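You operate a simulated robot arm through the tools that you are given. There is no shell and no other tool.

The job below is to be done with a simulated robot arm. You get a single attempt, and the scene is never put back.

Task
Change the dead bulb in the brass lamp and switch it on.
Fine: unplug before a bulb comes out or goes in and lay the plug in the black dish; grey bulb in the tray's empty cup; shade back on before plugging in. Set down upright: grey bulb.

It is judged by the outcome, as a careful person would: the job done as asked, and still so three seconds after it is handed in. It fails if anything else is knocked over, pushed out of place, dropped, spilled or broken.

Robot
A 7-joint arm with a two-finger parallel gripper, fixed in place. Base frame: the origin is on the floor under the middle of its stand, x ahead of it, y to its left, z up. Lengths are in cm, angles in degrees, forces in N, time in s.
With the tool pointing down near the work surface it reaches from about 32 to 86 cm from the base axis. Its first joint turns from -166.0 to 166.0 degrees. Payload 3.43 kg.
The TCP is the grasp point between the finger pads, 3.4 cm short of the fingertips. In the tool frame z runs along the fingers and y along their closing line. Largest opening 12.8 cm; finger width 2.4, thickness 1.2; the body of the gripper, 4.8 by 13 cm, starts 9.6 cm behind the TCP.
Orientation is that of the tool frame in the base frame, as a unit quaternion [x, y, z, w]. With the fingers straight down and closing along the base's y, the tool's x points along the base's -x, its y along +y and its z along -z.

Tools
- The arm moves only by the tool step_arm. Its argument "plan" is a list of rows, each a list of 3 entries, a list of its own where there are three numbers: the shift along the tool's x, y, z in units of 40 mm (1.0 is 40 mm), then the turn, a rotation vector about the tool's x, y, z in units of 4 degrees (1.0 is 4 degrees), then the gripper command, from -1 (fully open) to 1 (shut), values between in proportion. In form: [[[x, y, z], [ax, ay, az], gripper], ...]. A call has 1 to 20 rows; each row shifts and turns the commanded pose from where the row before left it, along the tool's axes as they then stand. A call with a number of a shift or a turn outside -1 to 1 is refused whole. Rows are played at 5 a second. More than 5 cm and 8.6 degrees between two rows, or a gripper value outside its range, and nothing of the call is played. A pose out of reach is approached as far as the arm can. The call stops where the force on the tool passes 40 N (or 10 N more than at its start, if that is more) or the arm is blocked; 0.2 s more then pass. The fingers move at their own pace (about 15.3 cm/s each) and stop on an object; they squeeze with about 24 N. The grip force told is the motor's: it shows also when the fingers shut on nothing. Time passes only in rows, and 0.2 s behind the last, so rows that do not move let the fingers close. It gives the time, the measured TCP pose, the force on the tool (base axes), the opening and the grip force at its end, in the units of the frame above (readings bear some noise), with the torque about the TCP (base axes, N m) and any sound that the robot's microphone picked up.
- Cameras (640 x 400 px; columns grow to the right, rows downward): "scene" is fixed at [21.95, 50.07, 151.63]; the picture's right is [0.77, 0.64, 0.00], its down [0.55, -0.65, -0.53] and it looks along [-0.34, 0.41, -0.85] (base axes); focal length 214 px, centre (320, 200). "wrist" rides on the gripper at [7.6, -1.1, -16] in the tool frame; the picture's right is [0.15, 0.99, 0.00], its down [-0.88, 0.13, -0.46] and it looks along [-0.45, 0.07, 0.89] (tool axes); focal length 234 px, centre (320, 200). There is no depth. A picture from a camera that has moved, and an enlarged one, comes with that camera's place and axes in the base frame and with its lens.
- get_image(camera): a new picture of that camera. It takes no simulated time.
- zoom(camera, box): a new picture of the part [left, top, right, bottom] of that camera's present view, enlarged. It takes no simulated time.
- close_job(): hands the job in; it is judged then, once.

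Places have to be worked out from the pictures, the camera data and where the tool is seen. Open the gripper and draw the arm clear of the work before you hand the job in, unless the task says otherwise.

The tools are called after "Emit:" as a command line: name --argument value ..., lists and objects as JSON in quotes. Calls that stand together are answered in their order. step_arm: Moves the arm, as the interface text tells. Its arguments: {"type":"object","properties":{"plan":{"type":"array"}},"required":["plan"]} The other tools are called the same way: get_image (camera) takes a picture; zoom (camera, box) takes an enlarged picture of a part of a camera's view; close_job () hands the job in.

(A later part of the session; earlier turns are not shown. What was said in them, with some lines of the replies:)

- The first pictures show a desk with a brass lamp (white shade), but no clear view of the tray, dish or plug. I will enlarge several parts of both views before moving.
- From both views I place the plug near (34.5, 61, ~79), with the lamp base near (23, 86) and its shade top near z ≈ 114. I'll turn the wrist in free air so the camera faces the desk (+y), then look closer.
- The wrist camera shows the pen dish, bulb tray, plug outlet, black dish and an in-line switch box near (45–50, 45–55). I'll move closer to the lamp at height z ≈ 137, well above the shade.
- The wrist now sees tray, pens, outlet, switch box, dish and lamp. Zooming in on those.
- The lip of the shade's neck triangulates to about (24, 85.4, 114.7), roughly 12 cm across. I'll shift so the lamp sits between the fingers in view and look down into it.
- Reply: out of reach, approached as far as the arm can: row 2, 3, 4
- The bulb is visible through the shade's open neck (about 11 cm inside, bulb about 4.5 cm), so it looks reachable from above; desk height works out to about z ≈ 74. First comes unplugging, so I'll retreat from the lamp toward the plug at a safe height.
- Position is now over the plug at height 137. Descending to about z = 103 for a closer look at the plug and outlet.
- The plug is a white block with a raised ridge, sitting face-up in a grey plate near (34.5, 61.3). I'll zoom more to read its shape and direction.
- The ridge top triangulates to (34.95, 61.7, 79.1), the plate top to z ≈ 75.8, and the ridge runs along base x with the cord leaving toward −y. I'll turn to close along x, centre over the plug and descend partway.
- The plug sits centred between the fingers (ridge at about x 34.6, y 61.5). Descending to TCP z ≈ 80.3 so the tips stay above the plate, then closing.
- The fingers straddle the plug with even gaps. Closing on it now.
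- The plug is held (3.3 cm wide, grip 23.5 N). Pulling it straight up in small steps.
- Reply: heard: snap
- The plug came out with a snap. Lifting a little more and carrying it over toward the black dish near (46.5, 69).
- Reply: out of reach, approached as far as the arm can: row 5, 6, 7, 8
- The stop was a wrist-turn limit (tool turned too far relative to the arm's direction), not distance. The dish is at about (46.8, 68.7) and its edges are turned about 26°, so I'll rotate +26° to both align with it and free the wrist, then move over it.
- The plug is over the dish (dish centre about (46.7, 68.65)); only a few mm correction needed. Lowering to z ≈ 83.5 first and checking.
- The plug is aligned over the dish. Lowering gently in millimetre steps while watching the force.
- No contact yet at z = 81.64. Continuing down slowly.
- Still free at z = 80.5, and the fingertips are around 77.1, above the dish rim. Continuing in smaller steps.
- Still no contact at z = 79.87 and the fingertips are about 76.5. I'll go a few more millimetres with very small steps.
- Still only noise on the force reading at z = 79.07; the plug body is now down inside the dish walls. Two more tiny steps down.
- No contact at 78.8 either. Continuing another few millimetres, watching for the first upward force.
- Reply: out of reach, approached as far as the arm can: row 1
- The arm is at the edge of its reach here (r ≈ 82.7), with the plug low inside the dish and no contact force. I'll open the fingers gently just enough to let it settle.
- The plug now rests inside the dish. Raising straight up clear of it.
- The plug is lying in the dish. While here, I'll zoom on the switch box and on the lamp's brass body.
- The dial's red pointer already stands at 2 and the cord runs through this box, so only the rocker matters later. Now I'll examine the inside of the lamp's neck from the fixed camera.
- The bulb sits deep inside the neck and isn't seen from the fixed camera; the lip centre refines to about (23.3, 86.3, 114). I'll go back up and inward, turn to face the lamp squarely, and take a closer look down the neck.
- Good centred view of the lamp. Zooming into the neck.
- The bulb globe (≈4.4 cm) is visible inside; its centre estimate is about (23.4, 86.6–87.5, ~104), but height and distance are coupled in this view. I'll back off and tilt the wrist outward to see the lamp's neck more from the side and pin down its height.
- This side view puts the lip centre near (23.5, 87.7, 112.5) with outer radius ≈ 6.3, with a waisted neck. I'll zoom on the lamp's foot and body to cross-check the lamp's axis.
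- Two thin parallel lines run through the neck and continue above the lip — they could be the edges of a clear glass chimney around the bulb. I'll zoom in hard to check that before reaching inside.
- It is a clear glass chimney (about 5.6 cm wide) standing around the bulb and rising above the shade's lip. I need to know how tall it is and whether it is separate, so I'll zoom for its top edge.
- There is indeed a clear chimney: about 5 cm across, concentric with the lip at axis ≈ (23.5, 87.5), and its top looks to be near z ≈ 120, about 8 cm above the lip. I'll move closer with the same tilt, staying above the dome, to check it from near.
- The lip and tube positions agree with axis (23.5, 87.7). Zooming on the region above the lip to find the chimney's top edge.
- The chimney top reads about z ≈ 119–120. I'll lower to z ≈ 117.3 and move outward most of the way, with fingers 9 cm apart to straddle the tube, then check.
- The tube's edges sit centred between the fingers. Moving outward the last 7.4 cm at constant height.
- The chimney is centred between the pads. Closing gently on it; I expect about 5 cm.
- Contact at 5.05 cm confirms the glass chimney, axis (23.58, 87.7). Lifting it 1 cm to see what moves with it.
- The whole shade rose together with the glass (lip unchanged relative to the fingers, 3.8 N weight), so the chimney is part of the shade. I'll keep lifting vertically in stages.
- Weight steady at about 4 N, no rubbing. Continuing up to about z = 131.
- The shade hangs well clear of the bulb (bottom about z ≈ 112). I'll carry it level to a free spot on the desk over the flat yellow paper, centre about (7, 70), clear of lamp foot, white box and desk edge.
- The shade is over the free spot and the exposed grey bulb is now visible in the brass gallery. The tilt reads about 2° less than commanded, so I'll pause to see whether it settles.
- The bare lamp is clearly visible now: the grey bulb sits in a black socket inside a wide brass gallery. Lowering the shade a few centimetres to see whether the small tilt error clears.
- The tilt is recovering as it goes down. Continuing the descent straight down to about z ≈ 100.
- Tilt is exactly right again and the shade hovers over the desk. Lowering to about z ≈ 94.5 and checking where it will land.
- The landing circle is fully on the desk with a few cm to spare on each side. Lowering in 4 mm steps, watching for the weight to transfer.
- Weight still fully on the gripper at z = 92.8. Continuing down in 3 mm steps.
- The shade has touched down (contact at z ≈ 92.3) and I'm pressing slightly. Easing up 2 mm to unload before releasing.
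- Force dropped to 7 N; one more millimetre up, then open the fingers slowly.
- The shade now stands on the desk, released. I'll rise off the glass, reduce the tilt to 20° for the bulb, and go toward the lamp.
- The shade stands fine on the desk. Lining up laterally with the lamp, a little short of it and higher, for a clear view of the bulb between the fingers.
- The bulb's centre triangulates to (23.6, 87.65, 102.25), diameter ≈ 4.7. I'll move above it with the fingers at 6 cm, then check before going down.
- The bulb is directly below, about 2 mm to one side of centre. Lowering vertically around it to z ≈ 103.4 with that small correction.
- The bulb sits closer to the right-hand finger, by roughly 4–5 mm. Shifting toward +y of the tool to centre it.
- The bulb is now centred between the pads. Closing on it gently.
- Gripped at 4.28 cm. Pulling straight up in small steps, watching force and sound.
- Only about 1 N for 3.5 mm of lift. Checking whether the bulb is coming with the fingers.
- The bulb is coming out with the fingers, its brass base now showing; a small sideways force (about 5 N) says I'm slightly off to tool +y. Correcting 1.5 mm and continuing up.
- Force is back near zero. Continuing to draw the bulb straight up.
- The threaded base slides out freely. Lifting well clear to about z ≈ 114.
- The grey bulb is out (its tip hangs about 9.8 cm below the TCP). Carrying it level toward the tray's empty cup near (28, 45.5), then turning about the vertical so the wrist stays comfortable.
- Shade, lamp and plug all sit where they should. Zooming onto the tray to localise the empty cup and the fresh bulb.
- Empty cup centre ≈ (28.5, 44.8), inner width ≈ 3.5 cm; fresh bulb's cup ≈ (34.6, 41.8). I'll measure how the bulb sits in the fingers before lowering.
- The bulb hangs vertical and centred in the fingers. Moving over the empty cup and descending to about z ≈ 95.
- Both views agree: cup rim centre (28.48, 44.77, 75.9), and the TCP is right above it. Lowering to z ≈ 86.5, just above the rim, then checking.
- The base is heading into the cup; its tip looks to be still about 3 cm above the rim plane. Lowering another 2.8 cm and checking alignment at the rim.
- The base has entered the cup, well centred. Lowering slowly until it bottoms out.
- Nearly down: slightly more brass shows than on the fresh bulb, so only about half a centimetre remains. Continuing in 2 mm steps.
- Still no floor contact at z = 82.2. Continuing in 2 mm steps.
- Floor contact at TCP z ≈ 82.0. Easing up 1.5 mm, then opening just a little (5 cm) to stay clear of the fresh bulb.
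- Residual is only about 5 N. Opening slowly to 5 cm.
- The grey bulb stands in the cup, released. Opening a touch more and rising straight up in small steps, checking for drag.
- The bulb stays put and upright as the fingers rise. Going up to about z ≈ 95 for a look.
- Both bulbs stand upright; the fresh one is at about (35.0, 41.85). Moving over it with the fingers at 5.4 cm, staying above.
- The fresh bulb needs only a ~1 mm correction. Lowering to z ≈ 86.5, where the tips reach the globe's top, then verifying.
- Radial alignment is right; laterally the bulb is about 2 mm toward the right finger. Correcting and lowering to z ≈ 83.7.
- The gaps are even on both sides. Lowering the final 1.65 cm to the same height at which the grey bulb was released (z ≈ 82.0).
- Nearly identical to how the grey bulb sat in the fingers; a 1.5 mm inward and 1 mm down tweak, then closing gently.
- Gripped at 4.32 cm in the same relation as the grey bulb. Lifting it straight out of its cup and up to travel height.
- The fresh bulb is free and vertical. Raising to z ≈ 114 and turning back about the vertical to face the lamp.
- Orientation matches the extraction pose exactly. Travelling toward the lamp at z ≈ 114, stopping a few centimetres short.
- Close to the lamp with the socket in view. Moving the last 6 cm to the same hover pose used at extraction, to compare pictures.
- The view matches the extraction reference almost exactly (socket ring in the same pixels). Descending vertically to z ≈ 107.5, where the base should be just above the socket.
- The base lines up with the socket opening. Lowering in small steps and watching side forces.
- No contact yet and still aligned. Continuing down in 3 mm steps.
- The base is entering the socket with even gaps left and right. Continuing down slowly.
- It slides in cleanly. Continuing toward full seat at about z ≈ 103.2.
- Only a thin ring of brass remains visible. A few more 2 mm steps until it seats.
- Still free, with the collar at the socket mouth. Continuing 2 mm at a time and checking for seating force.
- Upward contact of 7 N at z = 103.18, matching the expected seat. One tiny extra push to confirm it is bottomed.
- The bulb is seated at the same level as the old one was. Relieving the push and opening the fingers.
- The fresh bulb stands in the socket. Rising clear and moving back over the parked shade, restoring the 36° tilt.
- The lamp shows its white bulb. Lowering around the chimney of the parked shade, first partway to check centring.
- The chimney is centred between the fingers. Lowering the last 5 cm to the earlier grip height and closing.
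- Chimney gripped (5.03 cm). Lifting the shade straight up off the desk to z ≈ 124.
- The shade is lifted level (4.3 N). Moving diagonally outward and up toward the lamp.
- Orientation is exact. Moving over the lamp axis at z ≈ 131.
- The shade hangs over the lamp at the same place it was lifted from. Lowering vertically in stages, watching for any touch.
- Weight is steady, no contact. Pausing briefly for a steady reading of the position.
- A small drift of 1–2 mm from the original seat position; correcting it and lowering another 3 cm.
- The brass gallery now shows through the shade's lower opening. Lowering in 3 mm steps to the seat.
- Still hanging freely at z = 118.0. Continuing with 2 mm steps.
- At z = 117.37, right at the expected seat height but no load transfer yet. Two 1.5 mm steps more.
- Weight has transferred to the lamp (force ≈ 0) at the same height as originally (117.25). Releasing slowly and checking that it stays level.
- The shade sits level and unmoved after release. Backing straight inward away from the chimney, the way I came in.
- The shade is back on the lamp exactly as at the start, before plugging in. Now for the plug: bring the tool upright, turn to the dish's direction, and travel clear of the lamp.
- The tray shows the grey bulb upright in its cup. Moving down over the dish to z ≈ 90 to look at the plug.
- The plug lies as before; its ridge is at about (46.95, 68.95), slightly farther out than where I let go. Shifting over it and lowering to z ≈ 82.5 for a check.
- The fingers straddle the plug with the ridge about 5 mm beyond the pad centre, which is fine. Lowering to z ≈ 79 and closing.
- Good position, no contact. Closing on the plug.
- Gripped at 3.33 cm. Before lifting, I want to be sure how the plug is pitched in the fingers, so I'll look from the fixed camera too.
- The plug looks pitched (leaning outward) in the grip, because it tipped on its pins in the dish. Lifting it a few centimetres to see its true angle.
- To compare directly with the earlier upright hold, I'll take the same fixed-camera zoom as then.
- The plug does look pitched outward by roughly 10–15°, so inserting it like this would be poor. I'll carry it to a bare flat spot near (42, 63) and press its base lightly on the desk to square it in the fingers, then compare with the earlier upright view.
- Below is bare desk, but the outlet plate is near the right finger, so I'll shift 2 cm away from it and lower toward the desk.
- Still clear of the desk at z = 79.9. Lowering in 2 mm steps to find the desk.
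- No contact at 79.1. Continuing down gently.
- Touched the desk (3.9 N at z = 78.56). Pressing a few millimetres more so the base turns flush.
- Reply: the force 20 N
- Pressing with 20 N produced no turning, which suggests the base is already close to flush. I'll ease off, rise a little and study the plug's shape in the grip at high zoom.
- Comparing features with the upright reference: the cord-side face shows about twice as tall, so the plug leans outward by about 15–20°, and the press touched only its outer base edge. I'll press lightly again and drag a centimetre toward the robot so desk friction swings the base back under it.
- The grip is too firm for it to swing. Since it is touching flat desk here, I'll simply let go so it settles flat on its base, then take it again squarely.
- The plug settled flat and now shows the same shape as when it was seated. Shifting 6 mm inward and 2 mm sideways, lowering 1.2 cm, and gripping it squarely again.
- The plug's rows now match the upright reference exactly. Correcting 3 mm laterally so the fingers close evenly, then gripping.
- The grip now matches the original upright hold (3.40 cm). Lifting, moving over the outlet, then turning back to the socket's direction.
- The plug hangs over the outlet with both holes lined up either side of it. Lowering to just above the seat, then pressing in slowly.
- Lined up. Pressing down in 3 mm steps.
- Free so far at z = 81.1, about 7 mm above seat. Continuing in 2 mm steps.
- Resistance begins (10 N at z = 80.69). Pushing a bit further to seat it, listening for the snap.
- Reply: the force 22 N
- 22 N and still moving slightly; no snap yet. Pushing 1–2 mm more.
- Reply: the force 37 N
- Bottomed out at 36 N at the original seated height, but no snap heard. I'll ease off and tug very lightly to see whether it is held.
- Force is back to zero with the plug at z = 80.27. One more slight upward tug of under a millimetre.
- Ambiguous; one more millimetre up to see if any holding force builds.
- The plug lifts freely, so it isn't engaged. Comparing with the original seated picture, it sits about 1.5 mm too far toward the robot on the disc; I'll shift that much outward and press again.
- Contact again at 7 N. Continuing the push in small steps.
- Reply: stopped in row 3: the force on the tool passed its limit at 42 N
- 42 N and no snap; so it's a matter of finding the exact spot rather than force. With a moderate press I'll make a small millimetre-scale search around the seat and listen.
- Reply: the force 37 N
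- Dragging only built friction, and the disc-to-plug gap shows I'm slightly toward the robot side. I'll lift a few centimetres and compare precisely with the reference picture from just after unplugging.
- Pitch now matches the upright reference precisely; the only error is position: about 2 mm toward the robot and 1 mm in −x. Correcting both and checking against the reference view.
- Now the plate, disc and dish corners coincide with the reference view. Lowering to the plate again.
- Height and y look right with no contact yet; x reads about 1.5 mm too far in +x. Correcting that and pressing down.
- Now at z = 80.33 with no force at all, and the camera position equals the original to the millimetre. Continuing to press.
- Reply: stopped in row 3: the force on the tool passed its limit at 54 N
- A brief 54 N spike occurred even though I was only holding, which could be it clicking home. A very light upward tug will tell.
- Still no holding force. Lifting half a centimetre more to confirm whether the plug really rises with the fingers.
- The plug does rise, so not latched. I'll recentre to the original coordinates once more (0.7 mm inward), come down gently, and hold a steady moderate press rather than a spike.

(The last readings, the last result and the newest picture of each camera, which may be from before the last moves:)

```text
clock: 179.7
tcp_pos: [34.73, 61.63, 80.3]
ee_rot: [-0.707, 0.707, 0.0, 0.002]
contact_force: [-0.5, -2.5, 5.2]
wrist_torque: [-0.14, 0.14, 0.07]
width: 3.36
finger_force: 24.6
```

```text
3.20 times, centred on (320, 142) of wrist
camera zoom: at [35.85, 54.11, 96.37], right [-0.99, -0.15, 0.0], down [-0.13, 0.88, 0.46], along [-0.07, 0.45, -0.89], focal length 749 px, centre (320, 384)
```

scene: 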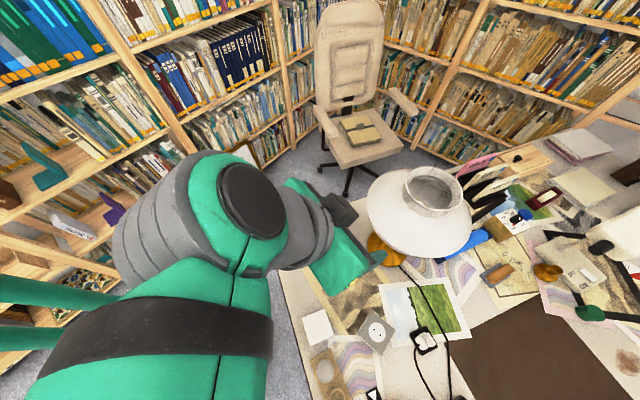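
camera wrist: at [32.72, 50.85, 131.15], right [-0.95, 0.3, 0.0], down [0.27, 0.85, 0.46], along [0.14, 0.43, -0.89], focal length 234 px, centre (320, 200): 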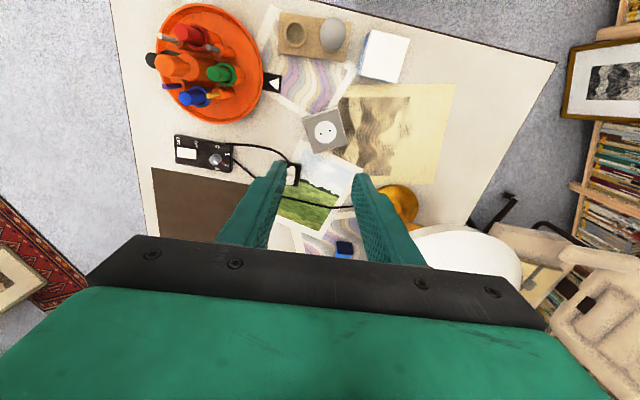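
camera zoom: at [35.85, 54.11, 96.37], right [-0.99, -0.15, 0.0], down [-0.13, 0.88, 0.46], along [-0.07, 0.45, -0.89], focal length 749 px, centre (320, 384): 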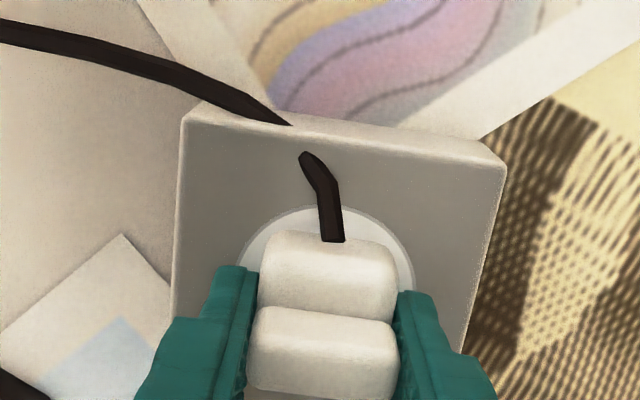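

A light contact now shows a sideways push toward −y/−x, as if the pins feel the hole edges. I'll follow that push by half a millimetre and press again.

Emit:
step_arm --plan '[[[0.015, 0.008, 0], [0, 0, 0], 1], [[0, 0, 0.02], [0, 0, 0], 1], [[0, 0, 0], [0, 0, 0], 1]]'

```text
clock: 180.5
tcp_pos: [34.76, 61.62, 80.44]
ee_rot: [-0.706, 0.708, 0.0, 0.002]
contact_force: [0.3, 1.0, 6.1]
wrist_torque: [-0.02, 0.14, -0.08]
width: 3.35
finger_force: 24.1
```

Side force has vanished. Pressing further in half-millimetre steps.

Emit:
step_arm --plan '[[[0, 0, 0.015], [0, 0, 0], 1], [[0, 0, 0.015], [0, 0, 0], 1], [[0, 0, 0], [0, 0, 0], 1], [[0, 0, 0], [0, 0, 0], 1]]'

```text
clock: 181.5
tcp_pos: [34.64, 61.58, 80.41]
ee_rot: [0.707, -0.707, -0.001, -0.002]
contact_force: [-4.9, -5.6, 31.0]
wrist_torque: [-0.56, 0.79, 0.0]
width: 3.38
finger_force: 23.8
```

The load is now on one corner, so the grip is slightly twisting it. Better: let the plug go so it settles by itself on the socket, then press it home from above.

Emit:
step_arm --plan '[[[0, 0, -0.04], [0, 0, 0], 1], [[0, 0, -0.01], [0, 0, 0], 1], [[0, 0, 0], [0, 0, 0], 1]]'

```text
clock: 182.3
tcp_pos: [34.75, 61.53, 80.21]
ee_rot: [-0.706, 0.708, 0.0, 0.002]
contact_force: [-1.3, 5.0, 5.0]
wrist_torque: [0.13, 0.2, -0.12]
width: 3.37
finger_force: 23.4
```

Residual load is about 5 N. Opening the fingers slowly to let it settle.

Emit:
step_arm --plan '[[[0, 0, 0], [0, 0, 0], 0.44], [[0, 0, 0], [0, 0, 0], 0.38], [[0, 0, 0], [0, 0, 0], 0.3], [[0, 0, 0], [0, 0, 0], 0.2], [[0, 0, 0], [0, 0, 0], 0.2]]'

Emit:
zoom --camera "wrist" --box '[220, 80, 420, 205]'

Emit:
zoom --camera "wrist" --box '[270, 120, 370, 210]'

```text
clock: 183.5
tcp_pos: [34.71, 61.65, 80.31]
ee_rot: [-0.707, 0.708, 0.001, 0.001]
contact_force: [0.4, 0.1, 0.1]
wrist_torque: [0.01, 0.02, -0.02]
width: 5.13
finger_force: 0.0
```

```text
3.20 times, centred on (320, 142) of wrist
camera zoom: at [35.83, 54.01, 96.42], right [-0.99, -0.15, 0.0], down [-0.13, 0.88, 0.46], along [-0.07, 0.45, -0.89], focal length 749 px, centre (320, 384)
```

zoom: 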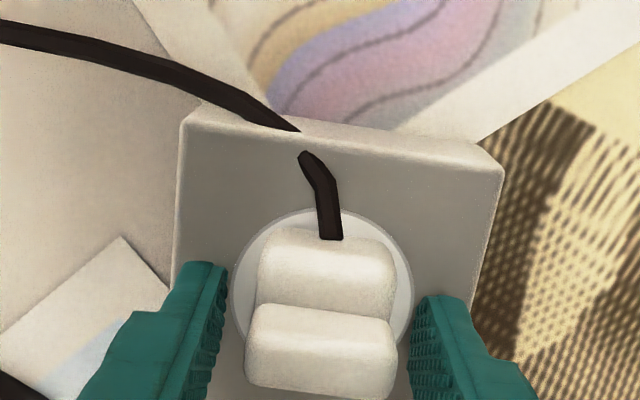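

```text
4.44 times, centred on (320, 165) of wrist
camera zoom: at [35.83, 54.01, 96.42], right [-0.99, -0.15, 0.0], down [-0.13, 0.88, 0.46], along [-0.07, 0.45, -0.89], focal length 1041 px, centre (320, 356)
```

zoom: 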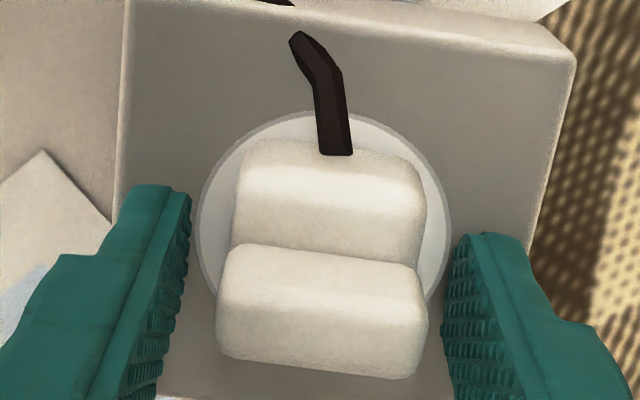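

The plug rests upright on the socket disc, looking like the original seated view. Rising, closing the fingers, and preparing to press it home from directly above.

Emit:
step_arm --plan '[[[0, 0, -0.3], [0, 0, 0], 0.2], [[0, 0, -0.6], [0, 0, 0], 0.2], [[0, 0, -0.8], [0, 0, 0], 0.2], [[0, 0, -0.6], [0, 0, 0], 0.5], [[0, 0, 0], [0, 0, 0], 1], [[0, 0, 0], [0, 0, 0], 1]]'

Emit:
zoom --camera "wrist" --box '[220, 80, 420, 205]'

Emit:
zoom --camera "scene" --box '[345, 300, 410, 365]'

```text
clock: 184.9
tcp_pos: [34.71, 61.69, 89.61]
ee_rot: [0.707, -0.707, 0.0, -0.001]
contact_force: [1.0, -0.8, -0.3]
wrist_torque: [0.02, 0.02, -0.03]
width: 0.0
finger_force: 24.0
```

```text
3.20 times, centred on (320, 142) of wrist
camera zoom: at [35.83, 54.11, 105.68], right [-0.99, -0.15, 0.0], down [-0.13, 0.88, 0.46], along [-0.07, 0.45, -0.89], focal length 749 px, centre (320, 384)
```

zoom: 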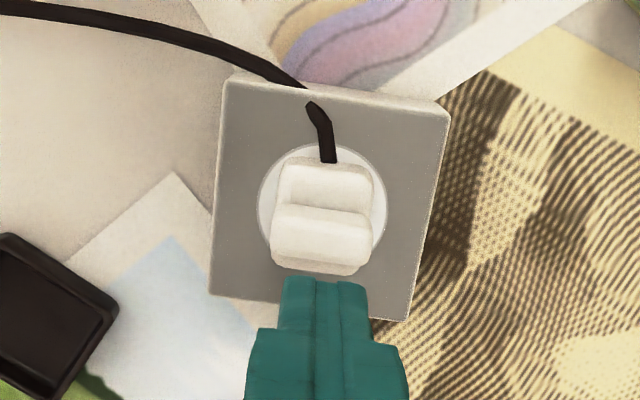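

```text
6.15 times, centred on (378, 332) of scene
camera zoom: at [21.95, 50.07, 151.63], right [0.77, 0.64, 0.0], down [0.55, -0.65, -0.53], along [-0.34, 0.41, -0.85], focal length 1320 px, centre (-34, -615)
```

zoom: 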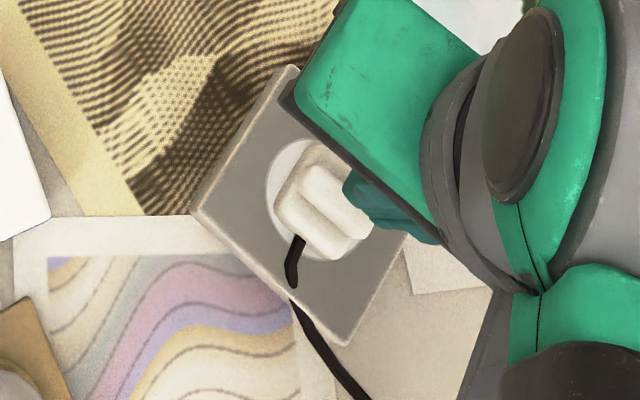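

From the fixed camera the plug now looks identical to the original seated picture. I'll press down on its ridge with the closed fingertips to make sure it is fully home.

Emit:
step_arm --plan '[[[0.065, 0, 0.4], [0, 0, 0], 1], [[0, 0, 0.6], [0, 0, 0], 1], [[0, 0, 0.45], [0, 0, 0], 1], [[0, 0, 0.1], [0, 0, 0], 1], [[0, 0, 0.08], [0, 0, 0], 1], [[0, 0, 0], [0, 0, 0], 1]]'

Emit:
zoom --camera "wrist" --box '[220, 80, 420, 205]'

```text
clock: 185.7
tcp_pos: [34.66, 61.52, 85.12]
ee_rot: [-0.707, 0.708, 0.001, 0.003]
contact_force: [-1.2, -5.7, 12.7]
wrist_torque: [-0.32, 0.08, -0.01]
width: 0.0
finger_force: 23.5
heard: snap
stopped in row 3: the force on the tool passed its limit at 62 N (the readings are from after the stop); the commanded pose is now the measured one
```

```text
3.20 times, centred on (320, 142) of wrist
camera zoom: at [35.84, 53.93, 101.16], right [-0.99, -0.15, 0.0], down [-0.13, 0.88, 0.46], along [-0.06, 0.46, -0.89], focal length 749 px, centre (320, 384)
```

zoom: 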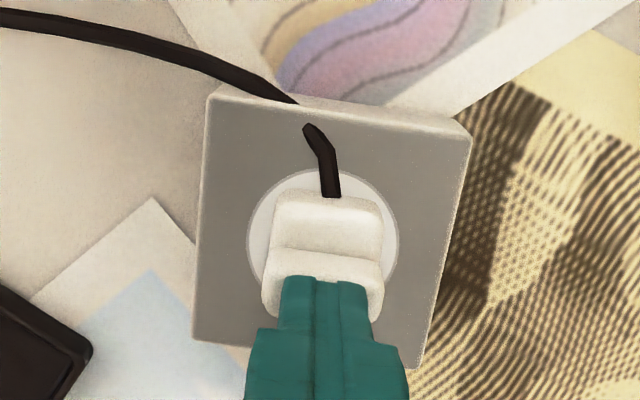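

A snap was heard as I pressed: the plug is home. Rising off it and checking the picture.

Emit:
step_arm --plan '[[[0, 0, -0.2], [0, 0, 0], 1], [[0, 0, -0.6], [0, 0, 0], 1], [[0, 0, -0.8], [0, 0, 0], 1], [[0, 0, -0.8], [0, 0, 0], 1], [[0, 0, -0.6], [0, 0, 0], 1], [[0, 0, 0], [0, 0, 0], 1]]'

Emit:
zoom --camera "wrist" --box '[220, 80, 420, 205]'

Emit:
get_image --camera "scene"

```text
clock: 187.1
tcp_pos: [34.8, 61.75, 96.97]
ee_rot: [-0.707, 0.708, 0.002, 0.003]
contact_force: [-0.2, -0.5, 0.5]
wrist_torque: [0.0, 0.01, 0.03]
width: 0.0
finger_force: 24.0
```

```text
3.20 times, centred on (320, 142) of wrist
camera zoom: at [35.89, 53.99, 113.08], right [-0.99, -0.15, 0.0], down [-0.13, 0.88, 0.46], along [-0.06, 0.46, -0.89], focal length 749 px, centre (320, 384)
```

zoom: 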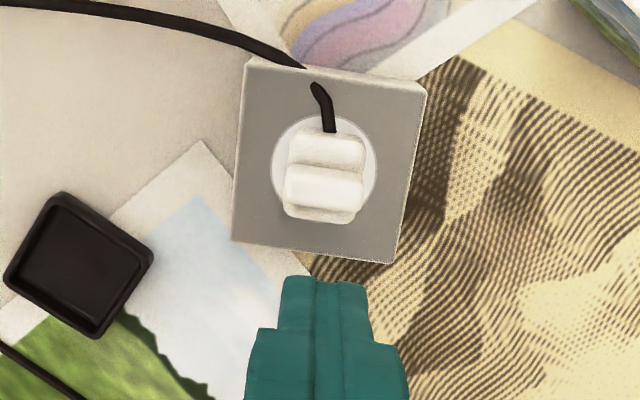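

```text
taken
```

scene: 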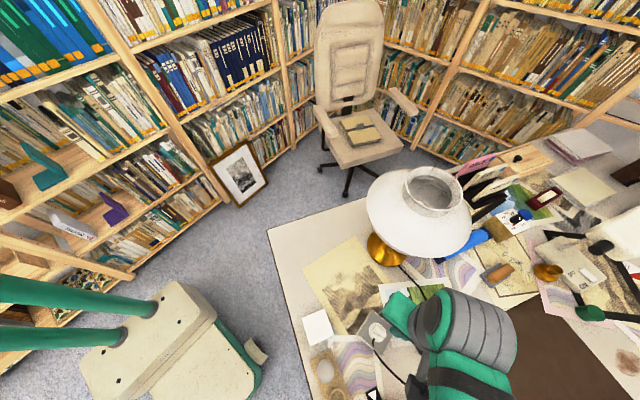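

The plug sits exactly as at the start and the dish is empty. Next the rocker on the in-line box; it triangulates to about (66–70, 55–57), near the edge of reach, so I'll turn and go closer for a better look.

Emit:
step_arm --plan '[[[0, 0, 0], [0, 0, 1], 1], [[0, 0, 0], [0, 0, 1], 1], [[0, 0, 0], [0, 0, 1], 1], [[0, 0, 0], [0, 0, 1], 1], [[0, 0, 0], [0, 0, 1], 1], [[0, 0, 0], [0, 0, 1], 1], [[0, 0, 0], [0, 0, 1], 1], [[0, 0, 0], [0, 0, 1], 1], [[0, 0, 0], [0, 0, 1], 1], [[0, 0, 0], [0, 0, 1], 1], [[0, 0, 0], [0, 0, 1], 1], [[0, 0, 0], [0, 0, 1], 1], [[0, 0, 0], [0, 0, 0.75], 1], [[-0.184, -0.919, -0.286], [0, 0, 0], 1], [[-0.184, -0.919, -0.286], [0, 0, 0], 1], [[-0.184, -0.919, -0.286], [0, 0, 0], 1], [[-0.184, -0.919, -0.286], [0, 0, 0], 1], [[-0.184, -0.919, -0.286], [0, 0, 0], 1], [[-0.184, -0.919, -0.286], [0, 0, 0], 1], [[-0.184, -0.919, -0.286], [0, 0, 0], 1]]'

Emit:
get_image --camera "wrist"

Emit:
get_image --camera "scene"

```text
clock: 191.2
tcp_pos: [54.79, 44.45, 104.89]
ee_rot: [-0.334, 0.943, 0.003, 0.002]
contact_force: [0.3, 0.5, -0.6]
wrist_torque: [-0.03, -0.04, 0.02]
width: 0.01
finger_force: 23.6
```

```text
taken
camera wrist: at [49.73, 38.78, 120.98], right [-0.74, 0.68, 0.0], down [0.6, 0.65, 0.46], along [0.31, 0.34, -0.89], focal length 234 px, centre (320, 200)
```

wrist: 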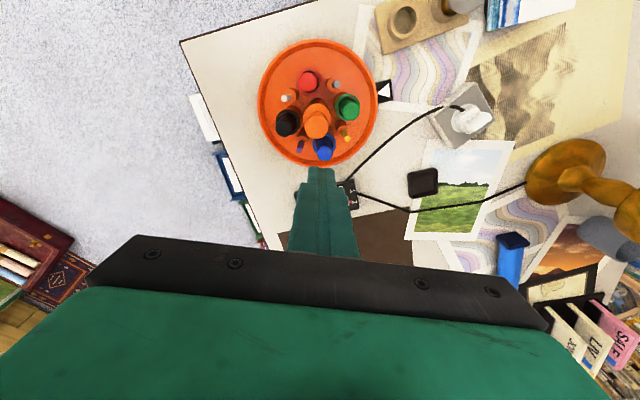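

```text
taken
```

scene: 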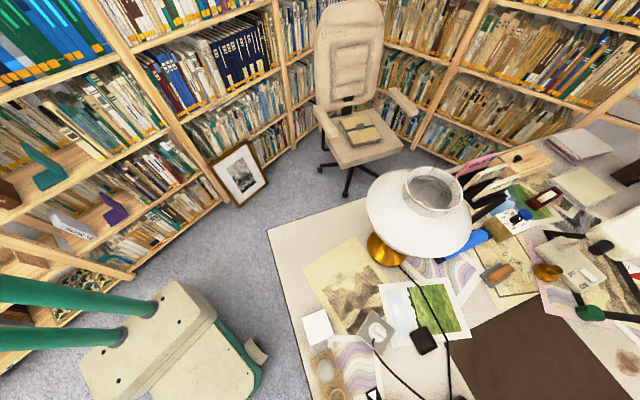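

The room view is clean: plug in, shade on, grey bulb in the tray. The rocker is hidden behind the fingers, so I'll tilt outward 20° and move a little closer for a view past the fingertips, well above the pens (tops near z ≈ 84).

Emit:
step_arm --plan '[[[0, 0, 0], [0, -1, 0], 1], [[0, 0, 0], [0, -1, 0], 1], [[0, 0, 0], [0, -1, 0], 1], [[0, 0, 0], [0, -1, 0], 1], [[0, 0, 0], [0, -1, 0], 1], [[-0.112, 0, 0.8], [0, 0, 0], 1], [[-0.112, 0, 0.8], [0, 0, 0], 1], [[0, 0, 0], [0, 0, 0], 1]]'

Emit:
get_image --camera "wrist"

Emit:
zoom --camera "wrist" --box '[260, 90, 400, 190]'

```text
clock: 193.1
tcp_pos: [57.25, 46.5, 99.23]
ee_rot: [-0.327, 0.928, 0.061, 0.166]
contact_force: [-0.2, -0.1, 0.2]
wrist_torque: [-0.01, 0.03, -0.01]
width: 0.0
finger_force: 24.3
```

```text
taken
camera wrist: at [48.17, 37.67, 111.65], right [-0.73, 0.68, -0.05], down [0.44, 0.52, 0.73], along [0.53, 0.51, -0.68], focal length 234 px, centre (320, 200)
```

wrist: 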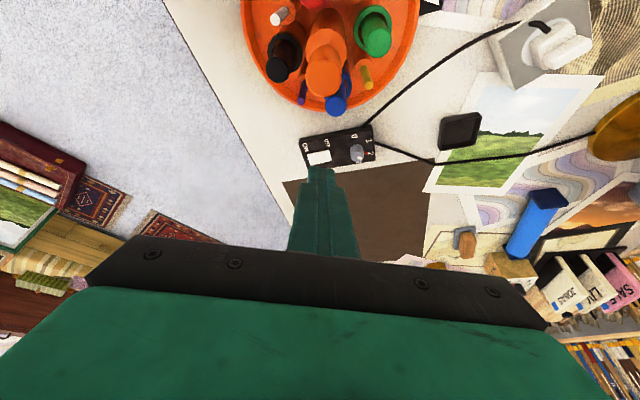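

```text
4.00 times, centred on (330, 140) of wrist
camera zoom: at [48.17, 37.67, 111.65], right [-0.73, 0.68, -0.05], down [0.44, 0.52, 0.73], along [0.53, 0.51, -0.68], focal length 937 px, centre (280, 440)
```

zoom: 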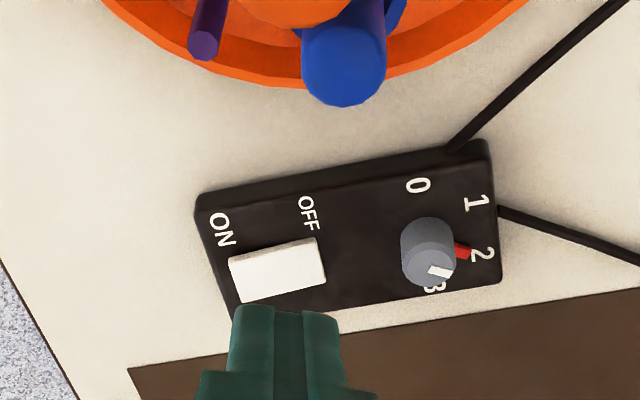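

The rocker is clear: ON end near (70.2, 55.3), OFF end near (66.2, 57.2). Zooming in to read which side is currently down.

Emit:
zoom --camera "wrist" --box '[300, 130, 350, 172]'

Emit:
zoom --camera "scene" --box '[400, 340, 520, 400]'

Emit:
zoom --camera "scene" --box '[300, 340, 400, 400]'

```text
9.52 times, centred on (325, 151) of wrist
camera zoom: at [48.17, 37.67, 111.65], right [-0.73, 0.68, -0.05], down [0.44, 0.52, 0.73], along [0.53, 0.51, -0.68], focal length 2230 px, centre (272, 667)
```

zoom: 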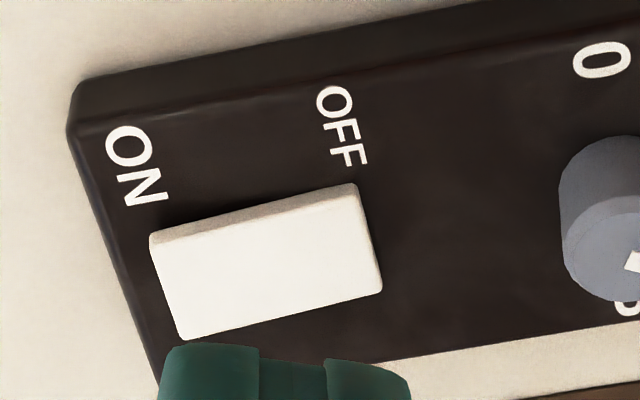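

```text
5.33 times, centred on (460, 370) of scene
camera zoom: at [21.95, 50.07, 151.63], right [0.77, 0.64, 0.0], down [0.55, -0.65, -0.53], along [-0.34, 0.41, -0.85], focal length 1144 px, centre (-427, -707)
```

zoom: 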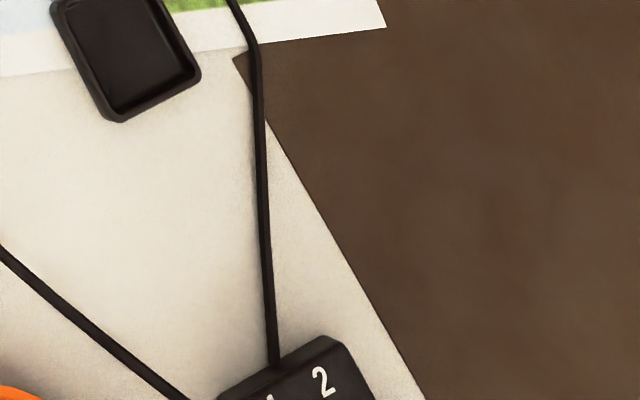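

```text
6.40 times, centred on (350, 370) of scene
camera zoom: at [21.95, 50.07, 151.63], right [0.77, 0.64, 0.0], down [0.55, -0.65, -0.53], along [-0.34, 0.41, -0.85], focal length 1373 px, centre (128, -888)
```

zoom: 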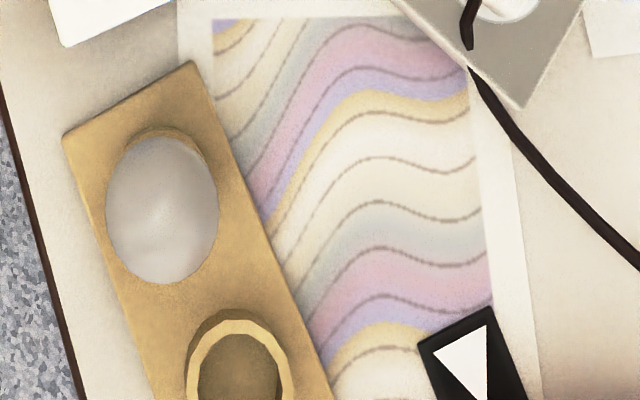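

The raised side of the rocker is the ON end (it is switched off), and the grey bulb stands upright in its cup. Moving the closed fingertips above the ON end, to z ≈ 84.

Emit:
step_arm --plan '[[[-0.386, -0.034, 0.8145], [0, 0, 0], 1], [[-0.386, -0.034, 0.8145], [0, 0, 0], 1], [[-0.386, -0.034, 0.8145], [0, 0, 0], 1], [[-0.386, -0.034, 0.8145], [0, 0, 0], 1], [[-0.386, -0.034, 0.8145], [0, 0, 0], 1], [[-0.386, -0.034, 0.8145], [0, 0, 0], 1], [[0, 0, 0], [0, 0, 0], 1]]'

Emit:
get_image --camera "wrist"

Emit:
zoom --camera "wrist" --box '[260, 90, 400, 190]'

Emit:
get_image --camera "scene"

```text
clock: 194.7
tcp_pos: [69.7, 55.67, 84.15]
ee_rot: [-0.327, 0.928, 0.06, 0.165]
contact_force: [-0.3, 0.4, 0.8]
wrist_torque: [0.01, 0.04, 0.01]
width: 0.02
finger_force: 24.0
```

```text
taken
camera wrist: at [60.68, 46.87, 96.6], right [-0.73, 0.68, -0.05], down [0.44, 0.52, 0.73], along [0.53, 0.51, -0.68], focal length 234 px, centre (320, 200)
```

wrist: 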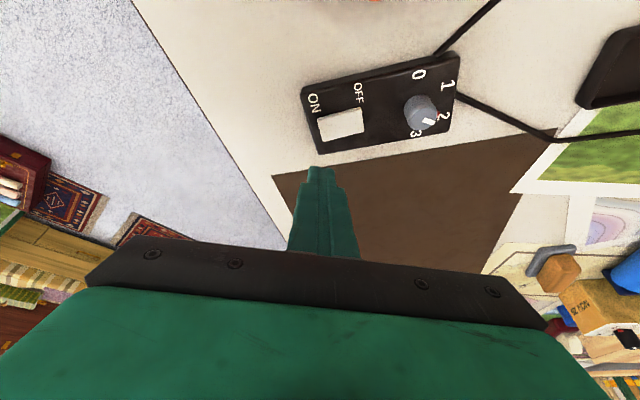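

```text
4.00 times, centred on (330, 140) of wrist
camera zoom: at [60.68, 46.87, 96.6], right [-0.73, 0.68, -0.05], down [0.44, 0.52, 0.73], along [0.53, 0.51, -0.68], focal length 937 px, centre (280, 440)
```

zoom: 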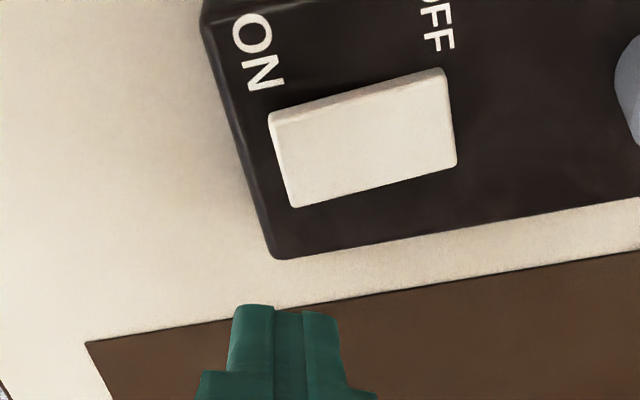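

```text
taken
```

scene: 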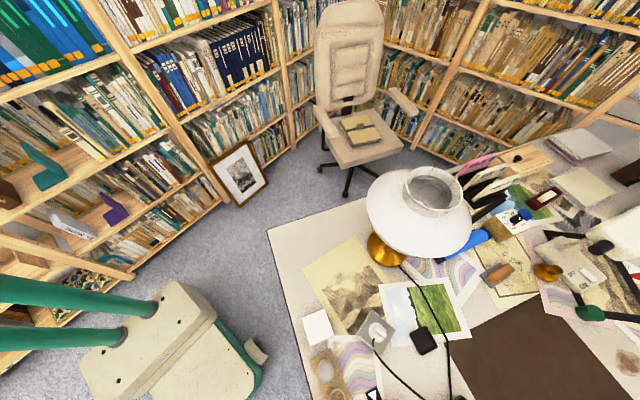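

Two views put the ON end at (69.9, 55.2, 75.4). Shifting 4 mm inward and lowering to just above it.

Emit:
step_arm --plan '[[[0.087, 0, -0.032], [0, 0, 0], 1], [[0.125, 0, 0.345], [0, 0, 0], 1], [[0.125, 0, 0.345], [0, 0, 0], 1], [[0.1, 0, 0.275], [0, 0, 0], 1], [[0, 0, 0], [0, 0, 0], 1]]'

Emit:
zoom --camera "wrist" --box '[250, 90, 410, 200]'

```text
clock: 195.8
tcp_pos: [69.6, 55.49, 79.95]
ee_rot: [-0.328, 0.928, 0.06, 0.165]
contact_force: [-0.6, -0.5, 0.8]
wrist_torque: [0.03, -0.04, 0.02]
width: 0.0
finger_force: 24.4
```

```text
3.64 times, centred on (330, 145) of wrist
camera zoom: at [60.57, 46.68, 92.41], right [-0.73, 0.68, -0.05], down [0.44, 0.52, 0.73], along [0.53, 0.51, -0.68], focal length 852 px, centre (284, 400)
```

zoom: 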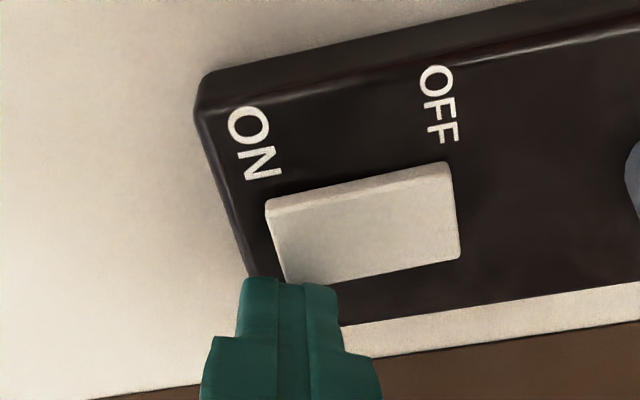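

The fingertips line up over the ON end (about 4 mm in from its edge). Lowering in 2 mm steps to press it, listening for a click.

Emit:
step_arm --plan '[[[0.0171, 0, 0.047], [0, 0, 0], 1], [[0.0171, 0, 0.047], [0, 0, 0], 1], [[0.0171, 0, 0.047], [0, 0, 0], 1], [[0.0171, 0, 0.047], [0, 0, 0], 1], [[0, 0, 0], [0, 0, 0], 1]]'

Emit:
zoom --camera "wrist" --box '[250, 90, 410, 200]'

```text
clock: 196.8
tcp_pos: [69.78, 55.57, 79.76]
ee_rot: [-0.327, 0.928, 0.062, 0.166]
contact_force: [-3.6, -4.1, 10.6]
wrist_torque: [-0.08, 0.19, 0.02]
width: 0.0
finger_force: 24.1
stopped in row 4: the force on the tool passed its limit at 45 N (the readings are from after the stop); the commanded pose is now the measured one
```

```text
3.64 times, centred on (330, 145) of wrist
camera zoom: at [60.6, 46.75, 92.09], right [-0.73, 0.68, -0.05], down [0.44, 0.52, 0.74], along [0.53, 0.52, -0.68], focal length 852 px, centre (284, 400)
```

zoom: 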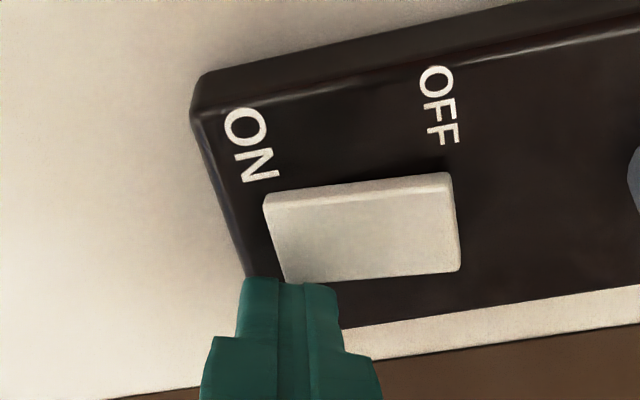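

The rocker has tipped: its OFF end rose and the ON end is down. Lifting clear and checking whether the lamp is lit.

Emit:
step_arm --plan '[[[-0.04, 0, -0.11], [0, 0, 0], 1], [[-0.285, 0, -0.783], [0, 0, 0], 1], [[-0.285, 0, -0.783], [0, 0, 0], 1], [[-0.285, 0, -0.783], [0, 0, 0], 1], [[0, 0, 0], [0, 0, 0], 1]]'

Emit:
zoom --camera "wrist" --box '[250, 60, 410, 190]'

Emit:
get_image --camera "scene"

Emit:
zoom --camera "scene" --box '[350, 150, 490, 280]'

```text
clock: 198.1
tcp_pos: [69.63, 55.46, 90.06]
ee_rot: [-0.328, 0.928, 0.062, 0.166]
contact_force: [0.5, 0.0, -0.4]
wrist_torque: [0.01, -0.02, -0.02]
width: 0.0
finger_force: 23.8
```

```text
3.08 times, centred on (330, 125) of wrist
camera zoom: at [60.59, 46.71, 102.48], right [-0.73, 0.68, -0.05], down [0.44, 0.52, 0.74], along [0.53, 0.51, -0.68], focal length 720 px, centre (289, 431)
```

zoom: 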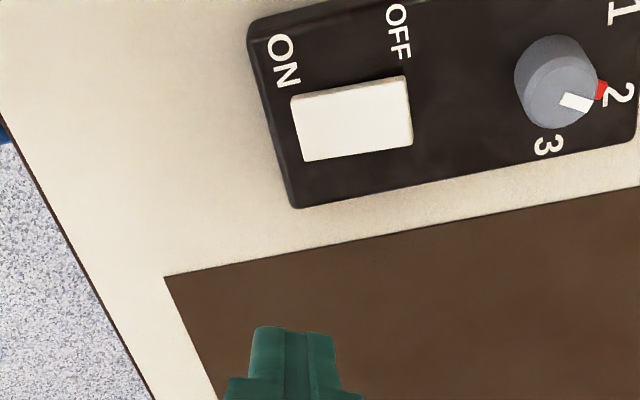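

```text
taken
```

scene: 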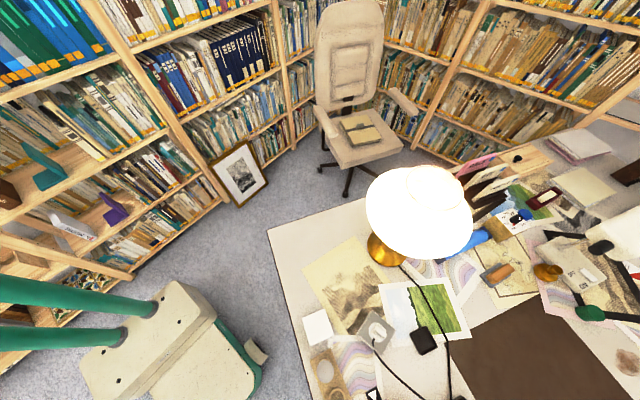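

```text
3.08 times, centred on (420, 215) of scene
camera zoom: at [21.95, 50.07, 151.63], right [0.77, 0.64, 0.0], down [0.55, -0.65, -0.53], along [-0.34, 0.41, -0.85], focal length 660 px, centre (12, 154)
```

zoom: 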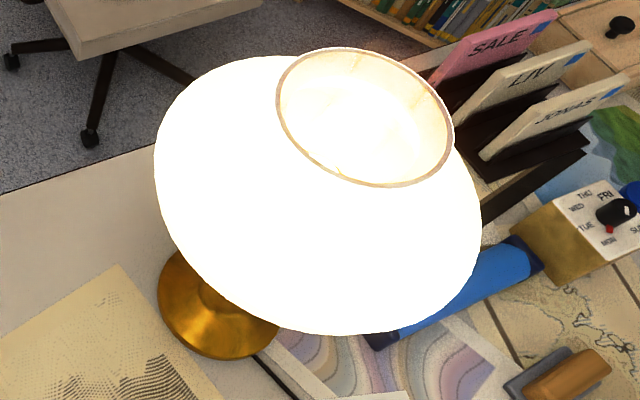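

The lamp is lit, shade seated, plug in. Now I'll raise the arm, straighten it, open the gripper and draw back clear of the desk.

Emit:
step_arm --plan '[[[-0.285, 0, -0.783], [0, 0, 0], 1], [[-0.285, 0, -0.783], [0, 0, 0], 1], [[-0.285, 0, -0.783], [0, 0, 0], 1], [[-0.285, 0, -0.783], [0, 0, 0], 1], [[-0.285, 0, -0.783], [0, 0, 0], 1], [[-0.285, 0, -0.783], [0, 0, 0], 1], [[0.5, 0, -0.5], [0, 1, 0], 1], [[0.5, 0, -0.5], [0, 1, 0], 1], [[0.5, 0, -0.5], [0, 1, 0], 0.5], [[0.5, 0, -0.5], [0, 1, 0], 0], [[0.5, 0, -0.3], [0, 1, 0], -0.5], [[0.9, 0, 0], [0, 0, 0], -1], [[0.9, 0, 0], [0, 0, 0], -1], [[0.9, 0, 0], [0, 0, 0], -1], [[0.9, 0, 0], [0, 0, 0], -1], [[0.9, 0, 0], [0, 0, 0], -1], [[0.9, 0, 0], [0, 0, 0], -1], [[0, 0, 0], [0, 0, 0], -1]]'

Emit:
get_image --camera "scene"

Emit:
get_image --camera "wrist"

```text
clock: 201.8
tcp_pos: [43.52, 34.31, 116.49]
ee_rot: [-0.333, 0.943, 0.004, 0.003]
contact_force: [0.2, 0.4, -0.7]
wrist_torque: [0.02, 0.04, -0.03]
width: 12.81
finger_force: 0.0
```

```text
taken
```

scene: 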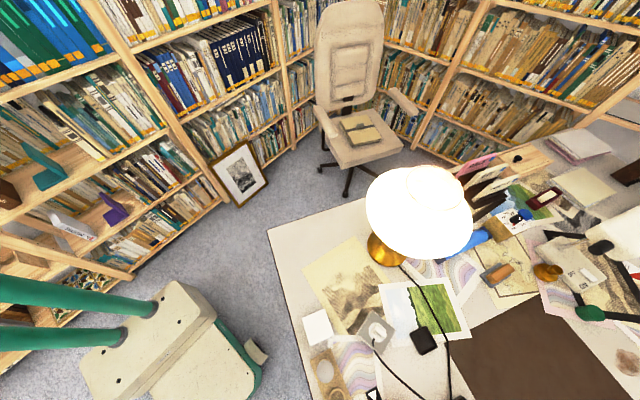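

```text
taken
camera wrist: at [38.39, 28.65, 132.58], right [-0.73, 0.68, 0.0], down [0.6, 0.65, 0.46], along [0.31, 0.34, -0.89], focal length 234 px, centre (320, 200)
```

wrist: 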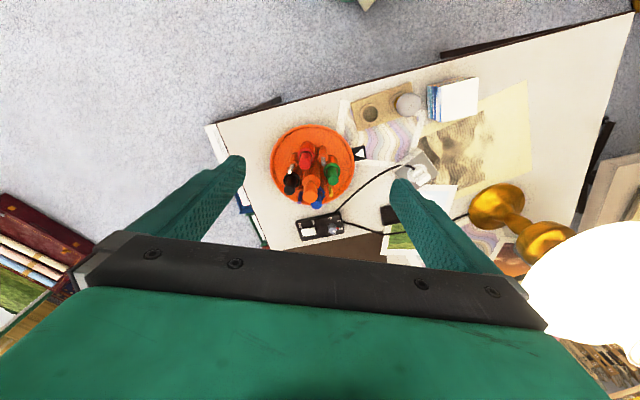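

The lamp is lit with its shade on, the plug is seated, the grey bulb stands in the tray, nothing else has moved, the gripper is open and the arm is clear. One last close look at the tray and plug before handing in.

Emit:
zoom --camera "wrist" --box '[330, 70, 490, 200]'

Emit:
zoom --camera "scene" --box '[300, 290, 460, 400]'

```text
3.08 times, centred on (410, 135) of wrist
camera zoom: at [38.39, 28.65, 132.58], right [-0.73, 0.68, 0.0], down [0.6, 0.65, 0.46], along [0.31, 0.34, -0.89], focal length 720 px, centre (43, 400)
```

zoom: 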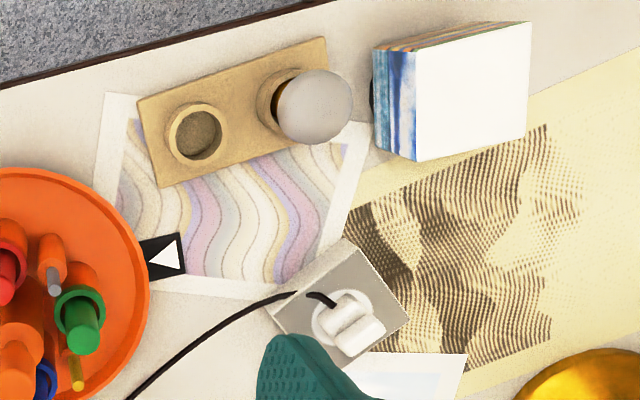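

```text
3.64 times, centred on (380, 345) of scene
camera zoom: at [21.95, 50.07, 151.63], right [0.77, 0.64, 0.0], down [0.55, -0.65, -0.53], along [-0.34, 0.41, -0.85], focal length 780 px, centre (102, -327)
```

zoom: 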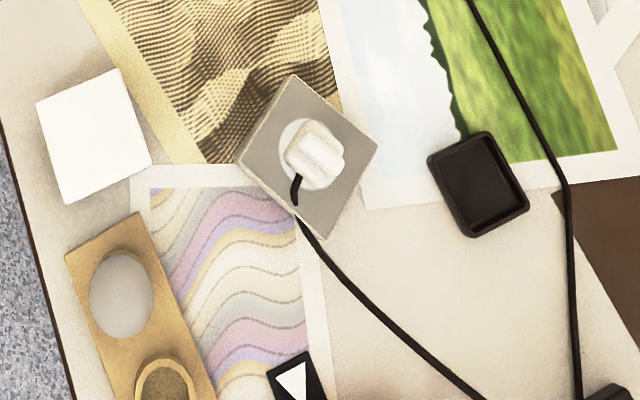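

The grey bulb is upright in its cup, the plug is in the outlet, the dish is back to empty and in place, and the lamp is lit. Handing the job in.

Emit:
close_job

```text
The job is handed in.
```

The brass lamp has its new bulb, is plugged in and switched on. It lit up when I pressed the switch and was still lit when I handed the job in.

- **Order:** I unplugged the lamp before taking the old bulb out and laid the plug in the black dish. The shade went back on before I plugged it in again.
- **Grey bulb:** it stands upright in the tray cup that was empty.
- **Shade:** its clear glass chimney comes off with it, so I stood the whole shade on the yellow paper while I changed the bulb. The paper looks undisturbed.
- **Plug:** it tipped over in the dish, so I set it upright on a bare spot of desk. My first tries to push it into the outlet didn't catch. I then let go of it and pressed it down from above until it snapped in. Some of those presses went past 40 N (about 62 N at most), but I saw no damage.
- **Switch:** the box on the lamp's cord was off, so I pressed its ON side. I left its dial where it was, at 2.

Nothing else looked moved in the last pictures, and the arm is clear of the desk with the gripper open.
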